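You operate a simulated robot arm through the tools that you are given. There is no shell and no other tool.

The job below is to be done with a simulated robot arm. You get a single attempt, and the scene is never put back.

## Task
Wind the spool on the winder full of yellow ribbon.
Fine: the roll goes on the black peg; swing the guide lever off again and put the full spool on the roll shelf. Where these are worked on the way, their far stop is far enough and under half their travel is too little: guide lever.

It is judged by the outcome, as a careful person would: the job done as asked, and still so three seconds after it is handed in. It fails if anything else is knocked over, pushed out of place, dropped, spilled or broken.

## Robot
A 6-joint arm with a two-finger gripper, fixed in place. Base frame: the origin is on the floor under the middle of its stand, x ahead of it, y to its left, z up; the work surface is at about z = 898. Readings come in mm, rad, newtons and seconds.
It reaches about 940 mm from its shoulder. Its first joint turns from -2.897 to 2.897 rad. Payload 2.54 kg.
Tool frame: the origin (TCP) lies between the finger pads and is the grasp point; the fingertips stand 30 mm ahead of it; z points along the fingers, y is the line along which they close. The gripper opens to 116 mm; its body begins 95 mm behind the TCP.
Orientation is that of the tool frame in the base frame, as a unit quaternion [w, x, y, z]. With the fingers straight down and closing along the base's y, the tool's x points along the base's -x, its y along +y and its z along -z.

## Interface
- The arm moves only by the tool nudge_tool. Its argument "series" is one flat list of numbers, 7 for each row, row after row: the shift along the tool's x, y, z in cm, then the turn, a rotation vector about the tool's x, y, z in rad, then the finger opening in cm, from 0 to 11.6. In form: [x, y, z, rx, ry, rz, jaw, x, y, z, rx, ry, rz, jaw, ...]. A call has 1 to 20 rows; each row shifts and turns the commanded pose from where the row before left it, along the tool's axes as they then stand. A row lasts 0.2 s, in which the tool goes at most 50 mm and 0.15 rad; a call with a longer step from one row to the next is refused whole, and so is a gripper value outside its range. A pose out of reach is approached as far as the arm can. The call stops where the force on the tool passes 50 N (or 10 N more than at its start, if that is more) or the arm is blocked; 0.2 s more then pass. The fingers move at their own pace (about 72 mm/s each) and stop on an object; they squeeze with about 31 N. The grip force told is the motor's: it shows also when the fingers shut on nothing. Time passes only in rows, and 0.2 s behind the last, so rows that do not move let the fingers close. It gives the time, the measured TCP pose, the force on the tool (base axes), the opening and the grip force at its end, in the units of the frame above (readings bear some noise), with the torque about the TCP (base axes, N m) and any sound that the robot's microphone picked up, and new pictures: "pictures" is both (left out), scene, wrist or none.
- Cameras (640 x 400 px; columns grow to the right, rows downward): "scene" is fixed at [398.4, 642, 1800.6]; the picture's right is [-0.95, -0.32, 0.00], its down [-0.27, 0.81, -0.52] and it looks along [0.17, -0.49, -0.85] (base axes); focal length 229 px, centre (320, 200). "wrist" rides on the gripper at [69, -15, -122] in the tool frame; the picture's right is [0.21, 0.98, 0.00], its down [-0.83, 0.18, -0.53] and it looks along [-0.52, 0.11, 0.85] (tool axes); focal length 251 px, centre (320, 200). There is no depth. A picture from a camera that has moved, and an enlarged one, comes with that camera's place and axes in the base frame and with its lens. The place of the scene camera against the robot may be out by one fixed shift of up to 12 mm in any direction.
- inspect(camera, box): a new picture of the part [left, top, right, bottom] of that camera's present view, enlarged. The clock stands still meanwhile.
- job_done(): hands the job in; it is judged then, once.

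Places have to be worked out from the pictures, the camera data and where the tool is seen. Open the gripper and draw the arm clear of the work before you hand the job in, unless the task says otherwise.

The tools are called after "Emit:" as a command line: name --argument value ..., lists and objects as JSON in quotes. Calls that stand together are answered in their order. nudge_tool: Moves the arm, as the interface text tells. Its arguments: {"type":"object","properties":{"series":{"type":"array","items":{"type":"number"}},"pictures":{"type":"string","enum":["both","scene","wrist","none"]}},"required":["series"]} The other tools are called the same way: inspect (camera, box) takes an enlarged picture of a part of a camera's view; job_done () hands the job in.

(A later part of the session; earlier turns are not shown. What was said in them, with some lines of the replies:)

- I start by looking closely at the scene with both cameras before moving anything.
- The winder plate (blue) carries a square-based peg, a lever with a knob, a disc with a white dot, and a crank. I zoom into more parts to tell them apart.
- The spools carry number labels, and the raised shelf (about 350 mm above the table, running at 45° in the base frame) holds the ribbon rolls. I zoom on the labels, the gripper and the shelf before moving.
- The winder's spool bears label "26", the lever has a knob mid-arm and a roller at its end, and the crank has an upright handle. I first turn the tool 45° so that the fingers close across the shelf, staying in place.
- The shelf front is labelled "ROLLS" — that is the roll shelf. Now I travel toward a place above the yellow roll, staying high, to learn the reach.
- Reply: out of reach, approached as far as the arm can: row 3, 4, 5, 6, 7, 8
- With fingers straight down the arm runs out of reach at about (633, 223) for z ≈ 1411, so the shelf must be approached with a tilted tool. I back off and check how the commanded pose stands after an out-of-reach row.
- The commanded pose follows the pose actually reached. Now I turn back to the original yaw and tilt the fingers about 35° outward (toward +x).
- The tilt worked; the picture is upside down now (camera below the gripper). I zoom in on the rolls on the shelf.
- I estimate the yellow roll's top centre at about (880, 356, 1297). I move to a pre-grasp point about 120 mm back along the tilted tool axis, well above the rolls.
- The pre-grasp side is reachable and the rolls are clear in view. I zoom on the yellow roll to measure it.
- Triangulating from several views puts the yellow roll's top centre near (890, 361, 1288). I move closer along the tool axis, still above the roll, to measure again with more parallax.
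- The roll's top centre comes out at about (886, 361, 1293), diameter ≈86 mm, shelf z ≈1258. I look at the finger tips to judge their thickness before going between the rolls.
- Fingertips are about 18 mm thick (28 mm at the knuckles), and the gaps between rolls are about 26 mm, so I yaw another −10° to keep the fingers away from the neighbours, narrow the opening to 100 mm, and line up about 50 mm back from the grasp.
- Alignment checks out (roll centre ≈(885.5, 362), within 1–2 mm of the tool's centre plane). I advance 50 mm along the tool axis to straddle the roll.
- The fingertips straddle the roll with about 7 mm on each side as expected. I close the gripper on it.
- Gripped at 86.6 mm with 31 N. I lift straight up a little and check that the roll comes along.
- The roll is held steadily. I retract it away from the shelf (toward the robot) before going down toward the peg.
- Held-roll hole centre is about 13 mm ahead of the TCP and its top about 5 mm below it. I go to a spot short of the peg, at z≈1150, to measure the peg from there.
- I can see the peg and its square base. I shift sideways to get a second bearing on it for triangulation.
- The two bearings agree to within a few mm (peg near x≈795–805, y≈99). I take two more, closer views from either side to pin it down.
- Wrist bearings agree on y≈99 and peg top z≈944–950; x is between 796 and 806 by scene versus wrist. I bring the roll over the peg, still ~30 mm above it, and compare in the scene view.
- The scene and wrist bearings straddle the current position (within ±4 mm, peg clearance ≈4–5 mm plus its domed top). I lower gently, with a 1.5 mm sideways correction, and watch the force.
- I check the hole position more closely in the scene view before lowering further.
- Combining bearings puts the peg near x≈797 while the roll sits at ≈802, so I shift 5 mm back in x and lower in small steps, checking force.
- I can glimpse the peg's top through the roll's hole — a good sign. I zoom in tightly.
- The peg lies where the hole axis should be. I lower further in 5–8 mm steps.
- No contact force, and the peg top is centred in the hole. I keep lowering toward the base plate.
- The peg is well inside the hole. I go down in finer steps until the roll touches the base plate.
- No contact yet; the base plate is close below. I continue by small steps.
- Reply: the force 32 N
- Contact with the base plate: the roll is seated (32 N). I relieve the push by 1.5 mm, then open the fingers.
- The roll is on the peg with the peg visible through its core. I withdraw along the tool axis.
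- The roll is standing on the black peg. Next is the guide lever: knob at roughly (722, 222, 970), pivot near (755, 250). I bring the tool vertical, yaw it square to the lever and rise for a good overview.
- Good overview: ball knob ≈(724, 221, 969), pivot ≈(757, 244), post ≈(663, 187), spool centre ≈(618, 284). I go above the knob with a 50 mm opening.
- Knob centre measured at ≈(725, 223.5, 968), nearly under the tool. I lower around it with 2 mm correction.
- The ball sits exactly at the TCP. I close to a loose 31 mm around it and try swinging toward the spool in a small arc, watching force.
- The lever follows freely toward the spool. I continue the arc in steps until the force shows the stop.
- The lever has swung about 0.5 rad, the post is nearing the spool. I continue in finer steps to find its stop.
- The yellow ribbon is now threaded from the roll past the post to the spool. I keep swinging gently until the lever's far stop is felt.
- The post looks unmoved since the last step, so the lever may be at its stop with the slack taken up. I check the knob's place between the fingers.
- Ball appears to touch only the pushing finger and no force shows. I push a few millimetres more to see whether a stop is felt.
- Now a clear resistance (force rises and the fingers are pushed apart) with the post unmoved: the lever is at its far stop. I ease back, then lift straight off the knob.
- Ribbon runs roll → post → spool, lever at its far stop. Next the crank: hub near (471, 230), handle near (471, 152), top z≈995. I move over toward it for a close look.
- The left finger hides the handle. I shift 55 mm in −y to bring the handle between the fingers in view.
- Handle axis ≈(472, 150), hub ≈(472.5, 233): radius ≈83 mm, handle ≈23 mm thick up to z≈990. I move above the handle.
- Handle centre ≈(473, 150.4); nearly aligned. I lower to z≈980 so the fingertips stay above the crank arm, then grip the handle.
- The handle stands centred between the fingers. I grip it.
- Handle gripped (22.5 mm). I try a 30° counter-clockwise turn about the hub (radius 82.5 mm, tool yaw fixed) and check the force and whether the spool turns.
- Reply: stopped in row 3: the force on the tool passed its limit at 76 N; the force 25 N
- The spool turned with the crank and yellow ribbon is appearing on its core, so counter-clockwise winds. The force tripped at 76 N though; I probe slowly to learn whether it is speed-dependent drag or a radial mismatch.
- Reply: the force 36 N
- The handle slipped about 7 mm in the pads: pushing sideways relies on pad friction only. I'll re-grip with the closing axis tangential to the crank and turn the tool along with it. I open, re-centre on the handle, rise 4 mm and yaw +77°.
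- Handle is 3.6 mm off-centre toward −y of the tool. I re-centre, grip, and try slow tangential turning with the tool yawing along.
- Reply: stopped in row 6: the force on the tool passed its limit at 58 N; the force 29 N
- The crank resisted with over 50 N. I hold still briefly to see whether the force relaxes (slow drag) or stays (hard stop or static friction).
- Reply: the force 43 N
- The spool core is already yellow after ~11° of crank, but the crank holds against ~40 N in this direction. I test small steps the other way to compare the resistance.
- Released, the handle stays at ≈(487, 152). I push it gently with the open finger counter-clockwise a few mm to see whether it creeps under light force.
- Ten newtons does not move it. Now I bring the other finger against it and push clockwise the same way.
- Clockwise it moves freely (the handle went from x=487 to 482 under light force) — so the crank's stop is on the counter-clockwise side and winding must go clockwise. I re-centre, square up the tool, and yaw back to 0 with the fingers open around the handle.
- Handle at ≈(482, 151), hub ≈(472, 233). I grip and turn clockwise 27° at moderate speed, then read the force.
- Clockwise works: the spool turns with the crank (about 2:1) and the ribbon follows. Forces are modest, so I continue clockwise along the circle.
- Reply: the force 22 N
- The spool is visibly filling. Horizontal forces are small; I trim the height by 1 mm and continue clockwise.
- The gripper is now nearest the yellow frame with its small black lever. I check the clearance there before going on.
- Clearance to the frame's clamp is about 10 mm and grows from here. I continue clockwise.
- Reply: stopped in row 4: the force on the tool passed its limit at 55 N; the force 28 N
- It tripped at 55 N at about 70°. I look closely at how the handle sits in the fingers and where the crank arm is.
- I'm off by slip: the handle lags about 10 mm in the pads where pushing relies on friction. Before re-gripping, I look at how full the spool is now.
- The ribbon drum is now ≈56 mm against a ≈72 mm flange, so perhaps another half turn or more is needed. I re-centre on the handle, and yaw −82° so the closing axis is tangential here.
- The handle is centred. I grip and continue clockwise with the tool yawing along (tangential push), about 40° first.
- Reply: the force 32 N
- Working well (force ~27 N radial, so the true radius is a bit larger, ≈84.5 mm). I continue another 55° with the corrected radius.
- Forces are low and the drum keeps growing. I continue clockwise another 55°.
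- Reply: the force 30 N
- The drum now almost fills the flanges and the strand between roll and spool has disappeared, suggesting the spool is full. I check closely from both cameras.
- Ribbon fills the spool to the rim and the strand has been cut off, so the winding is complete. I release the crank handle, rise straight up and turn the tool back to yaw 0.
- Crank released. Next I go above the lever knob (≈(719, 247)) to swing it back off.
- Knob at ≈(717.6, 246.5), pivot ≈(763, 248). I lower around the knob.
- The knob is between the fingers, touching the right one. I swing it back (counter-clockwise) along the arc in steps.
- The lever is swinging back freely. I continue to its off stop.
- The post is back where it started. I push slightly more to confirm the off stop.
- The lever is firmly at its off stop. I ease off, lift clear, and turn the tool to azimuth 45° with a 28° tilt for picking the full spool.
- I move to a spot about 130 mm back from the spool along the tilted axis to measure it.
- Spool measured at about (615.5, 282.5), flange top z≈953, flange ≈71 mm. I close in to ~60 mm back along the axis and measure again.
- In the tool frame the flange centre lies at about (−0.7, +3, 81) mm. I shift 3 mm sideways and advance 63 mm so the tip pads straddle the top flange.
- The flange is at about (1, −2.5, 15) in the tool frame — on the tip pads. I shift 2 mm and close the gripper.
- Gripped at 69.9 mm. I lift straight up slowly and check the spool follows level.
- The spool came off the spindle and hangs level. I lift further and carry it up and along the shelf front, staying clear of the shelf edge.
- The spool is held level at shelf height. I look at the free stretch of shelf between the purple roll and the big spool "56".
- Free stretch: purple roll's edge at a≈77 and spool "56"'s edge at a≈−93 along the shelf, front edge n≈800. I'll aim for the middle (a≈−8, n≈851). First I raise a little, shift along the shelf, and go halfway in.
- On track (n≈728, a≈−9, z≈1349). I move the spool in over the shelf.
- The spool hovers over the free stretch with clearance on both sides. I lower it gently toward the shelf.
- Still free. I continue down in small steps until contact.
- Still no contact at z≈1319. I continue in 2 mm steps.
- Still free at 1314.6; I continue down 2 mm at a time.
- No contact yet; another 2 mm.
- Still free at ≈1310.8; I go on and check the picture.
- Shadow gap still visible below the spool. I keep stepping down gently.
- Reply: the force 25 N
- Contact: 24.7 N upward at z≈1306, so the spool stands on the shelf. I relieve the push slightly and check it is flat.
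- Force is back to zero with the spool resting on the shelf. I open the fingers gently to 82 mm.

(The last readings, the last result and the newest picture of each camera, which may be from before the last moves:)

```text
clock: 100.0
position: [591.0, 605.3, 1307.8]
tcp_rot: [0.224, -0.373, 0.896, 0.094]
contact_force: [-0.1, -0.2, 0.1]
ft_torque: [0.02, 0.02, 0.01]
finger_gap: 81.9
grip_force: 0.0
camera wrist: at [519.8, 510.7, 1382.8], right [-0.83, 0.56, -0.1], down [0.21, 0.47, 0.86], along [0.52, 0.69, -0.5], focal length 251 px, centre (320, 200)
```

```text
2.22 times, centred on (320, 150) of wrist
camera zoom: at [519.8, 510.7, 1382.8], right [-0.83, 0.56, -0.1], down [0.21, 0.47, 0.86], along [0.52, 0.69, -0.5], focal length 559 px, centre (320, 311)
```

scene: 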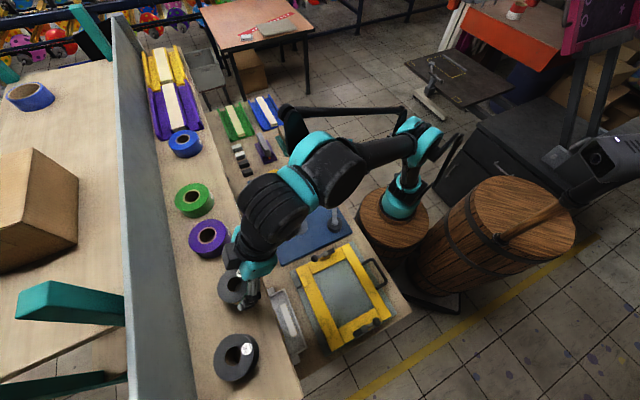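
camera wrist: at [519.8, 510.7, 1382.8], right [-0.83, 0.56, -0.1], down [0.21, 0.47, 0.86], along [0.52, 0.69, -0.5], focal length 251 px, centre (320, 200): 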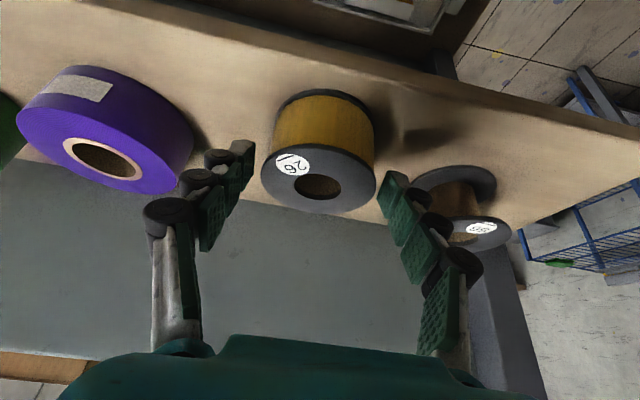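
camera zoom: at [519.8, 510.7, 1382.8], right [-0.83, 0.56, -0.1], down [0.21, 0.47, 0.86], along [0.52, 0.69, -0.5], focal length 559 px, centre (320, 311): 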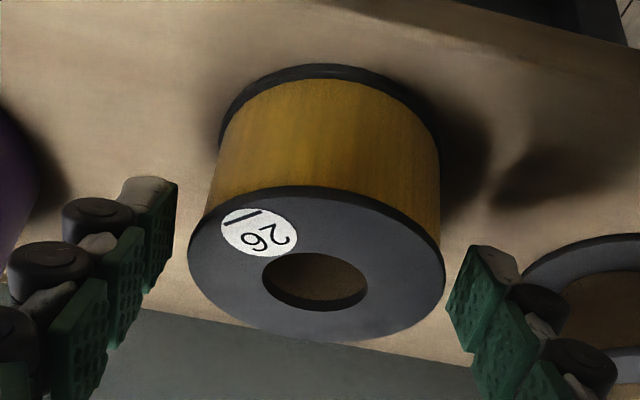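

The spool stands flat on its own. I withdraw along the tool axis and away from the shelf.

Emit:
nudge_tool --series '[0, 0, -1.0, 0, 0, 0, 8.2, 0, 0, -2.0, 0, 0, 0, 8.2, 0, 0, -3.0, 0, 0, 0, 8.2, 0.5, 0, -4.0, 0, 0, 0, 8.2, 3, 0, -3.0, 0, 0, 0, 8.2, 4, 0, -1.5, 0, 0, 0, 8.2, 4, 0, -1.5, 0, 0, 0, 8.2, 4, 0, -1.5, 0, 0, 0, 8.2, 4, 0, -1.5, 0, 0, 0, 8.2]' --pictures "both"

Emit:
inspect --camera "scene" --box '[160, 190, 330, 400]'

Emit:
inspect --camera "scene" --box '[240, 155, 360, 260]'

```text
clock: 102.0
position: [407.2, 421.0, 1387.2]
tcp_rot: [0.226, -0.372, 0.896, 0.093]
contact_force: [0.1, 0.9, -1.0]
ft_torque: [-0.06, 0.07, 0.03]
finger_gap: 81.9
grip_force: 0.1
camera wrist: at [335.1, 327.9, 1461.7], right [-0.83, 0.56, -0.1], down [0.21, 0.47, 0.86], along [0.53, 0.69, -0.5], focal length 251 px, centre (320, 200)
```

scene: 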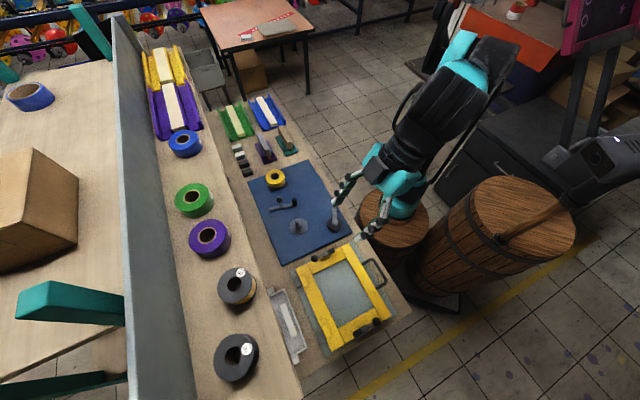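
wrist: 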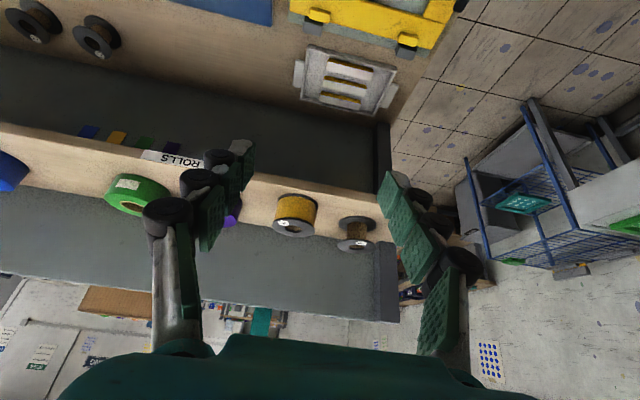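

```text
1.90 times, centred on (245, 295) of scene
camera zoom: at [398.4, 642.0, 1800.6], right [-0.95, -0.32, 0.0], down [-0.27, 0.81, -0.52], along [0.17, -0.49, -0.85], focal length 436 px, centre (463, 19)
```

zoom: 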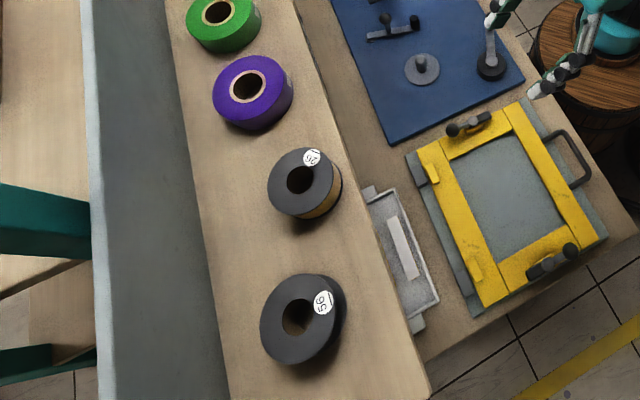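

```text
3.81 times, centred on (300, 208) of scene
camera zoom: at [398.4, 642.0, 1800.6], right [-0.95, -0.32, 0.0], down [-0.27, 0.81, -0.52], along [0.17, -0.49, -0.85], focal length 872 px, centre (396, 171)
```

zoom: 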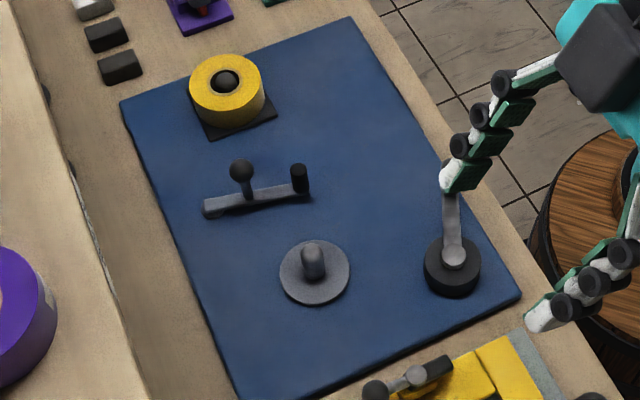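

Spool 26 stands on the roll shelf, lever is back off, roll on the peg. I check the spool's fill and the rest once more before handing in.

Emit:
inspect --camera "wrist" --box '[250, 170, 400, 270]'

Emit:
inspect --camera "scene" --box '[210, 250, 270, 310]'

Emit:
inspect --camera "scene" --box '[140, 30, 320, 200]'

```text
4.00 times, centred on (325, 220) of wrist
camera zoom: at [335.1, 327.9, 1461.7], right [-0.83, 0.56, -0.1], down [0.21, 0.47, 0.86], along [0.53, 0.69, -0.5], focal length 1006 px, centre (300, 120)
```

zoom: 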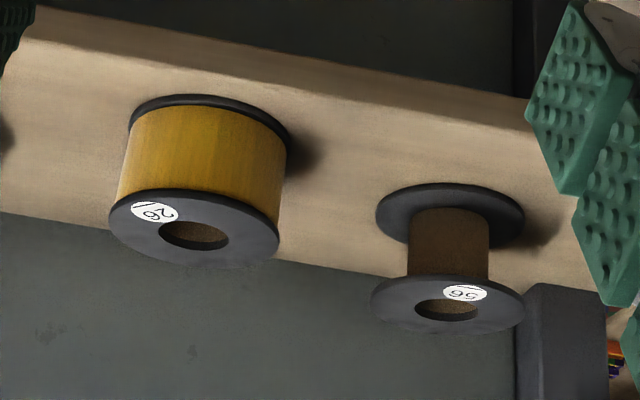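

```text
6.67 times, centred on (240, 280) of scene
camera zoom: at [398.4, 642.0, 1800.6], right [-0.95, -0.32, 0.0], down [-0.27, 0.81, -0.52], along [0.17, -0.49, -0.85], focal length 1526 px, centre (853, -333)
```

zoom: 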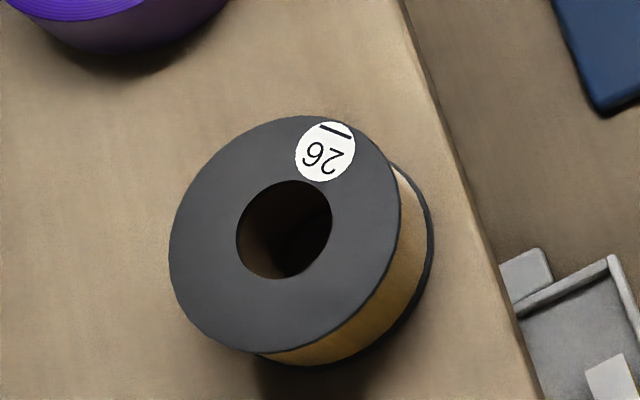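

```text
2.35 times, centred on (230, 115) of scene
camera zoom: at [398.4, 642.0, 1800.6], right [-0.95, -0.32, 0.0], down [-0.27, 0.81, -0.52], along [0.17, -0.49, -0.85], focal length 538 px, centre (532, 400)
```

zoom: 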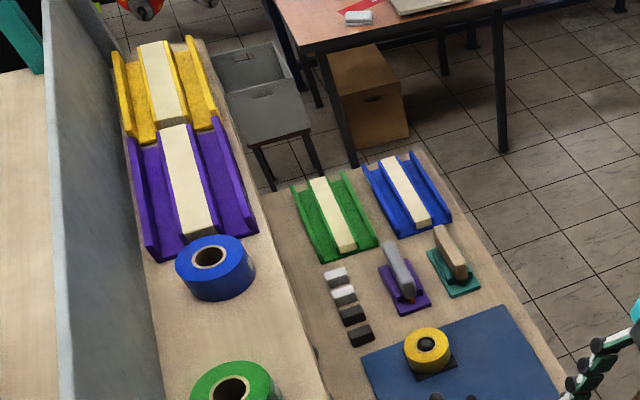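

The spool is full to the rim, nothing else has been disturbed. I open the gripper fully and draw the arm further up and clear.

Emit:
nudge_tool --series '[-0.5, -2, -3, 0, 0, 0, 10.0, -0.5, -2, -3, 0, 0, 0, 11.6, 0, -2, -2, 0, 0, 0, 11.6, 0, 0, 0, 0, 0, 0, 11.6, 0, 0, 0, 0, 0, 0, 11.6, 0, 0, 0, 0, 0, 0, 11.6]' --pictures "scene"

```text
clock: 103.4
position: [430.1, 355.6, 1458.7]
tcp_rot: [0.224, -0.372, 0.896, 0.093]
contact_force: [-0.2, -0.9, -0.5]
ft_torque: [-0.02, -0.02, 0.02]
finger_gap: 116.0
grip_force: 0.0
```

scene: 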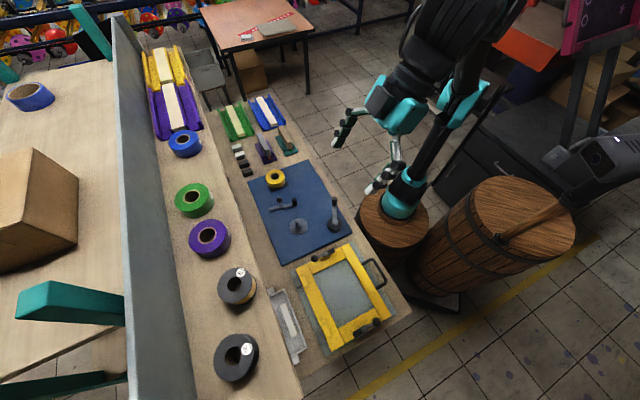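

The full yellow spool is on the roll shelf, the roll is on the black peg, the guide lever is off, and the gripper is open and clear. I hand the job in.

Emit:
job_done

```text
The job is handed in.
```

I wound spool 26 with yellow ribbon, and it now stands upright on the roll shelf, between the purple roll and spool 56. The job is handed in, but I have no verdict yet.

- **Roll:** the yellow roll is on the black peg and I left it there.
- **Guide lever:** I swung it to its far stop before winding and back to its off stop afterwards. I felt the stop both times.
- **Winding:** the crank turned nearly a full turn clockwise before the spool filled. I took the spool as full because the ribbon reached almost to the flange rim and the strand from the roll disappeared. No sound or other signal confirmed it.
- **Crank:** I first tried counter-clockwise. It moved about 11° and hit a stop. The arm's force limit tripped twice there, and once more later while going clockwise. I saw no damage.
- **Everything else:** in the last pictures nothing else looks knocked over or moved. The gripper is open and the arm is clear of the work.
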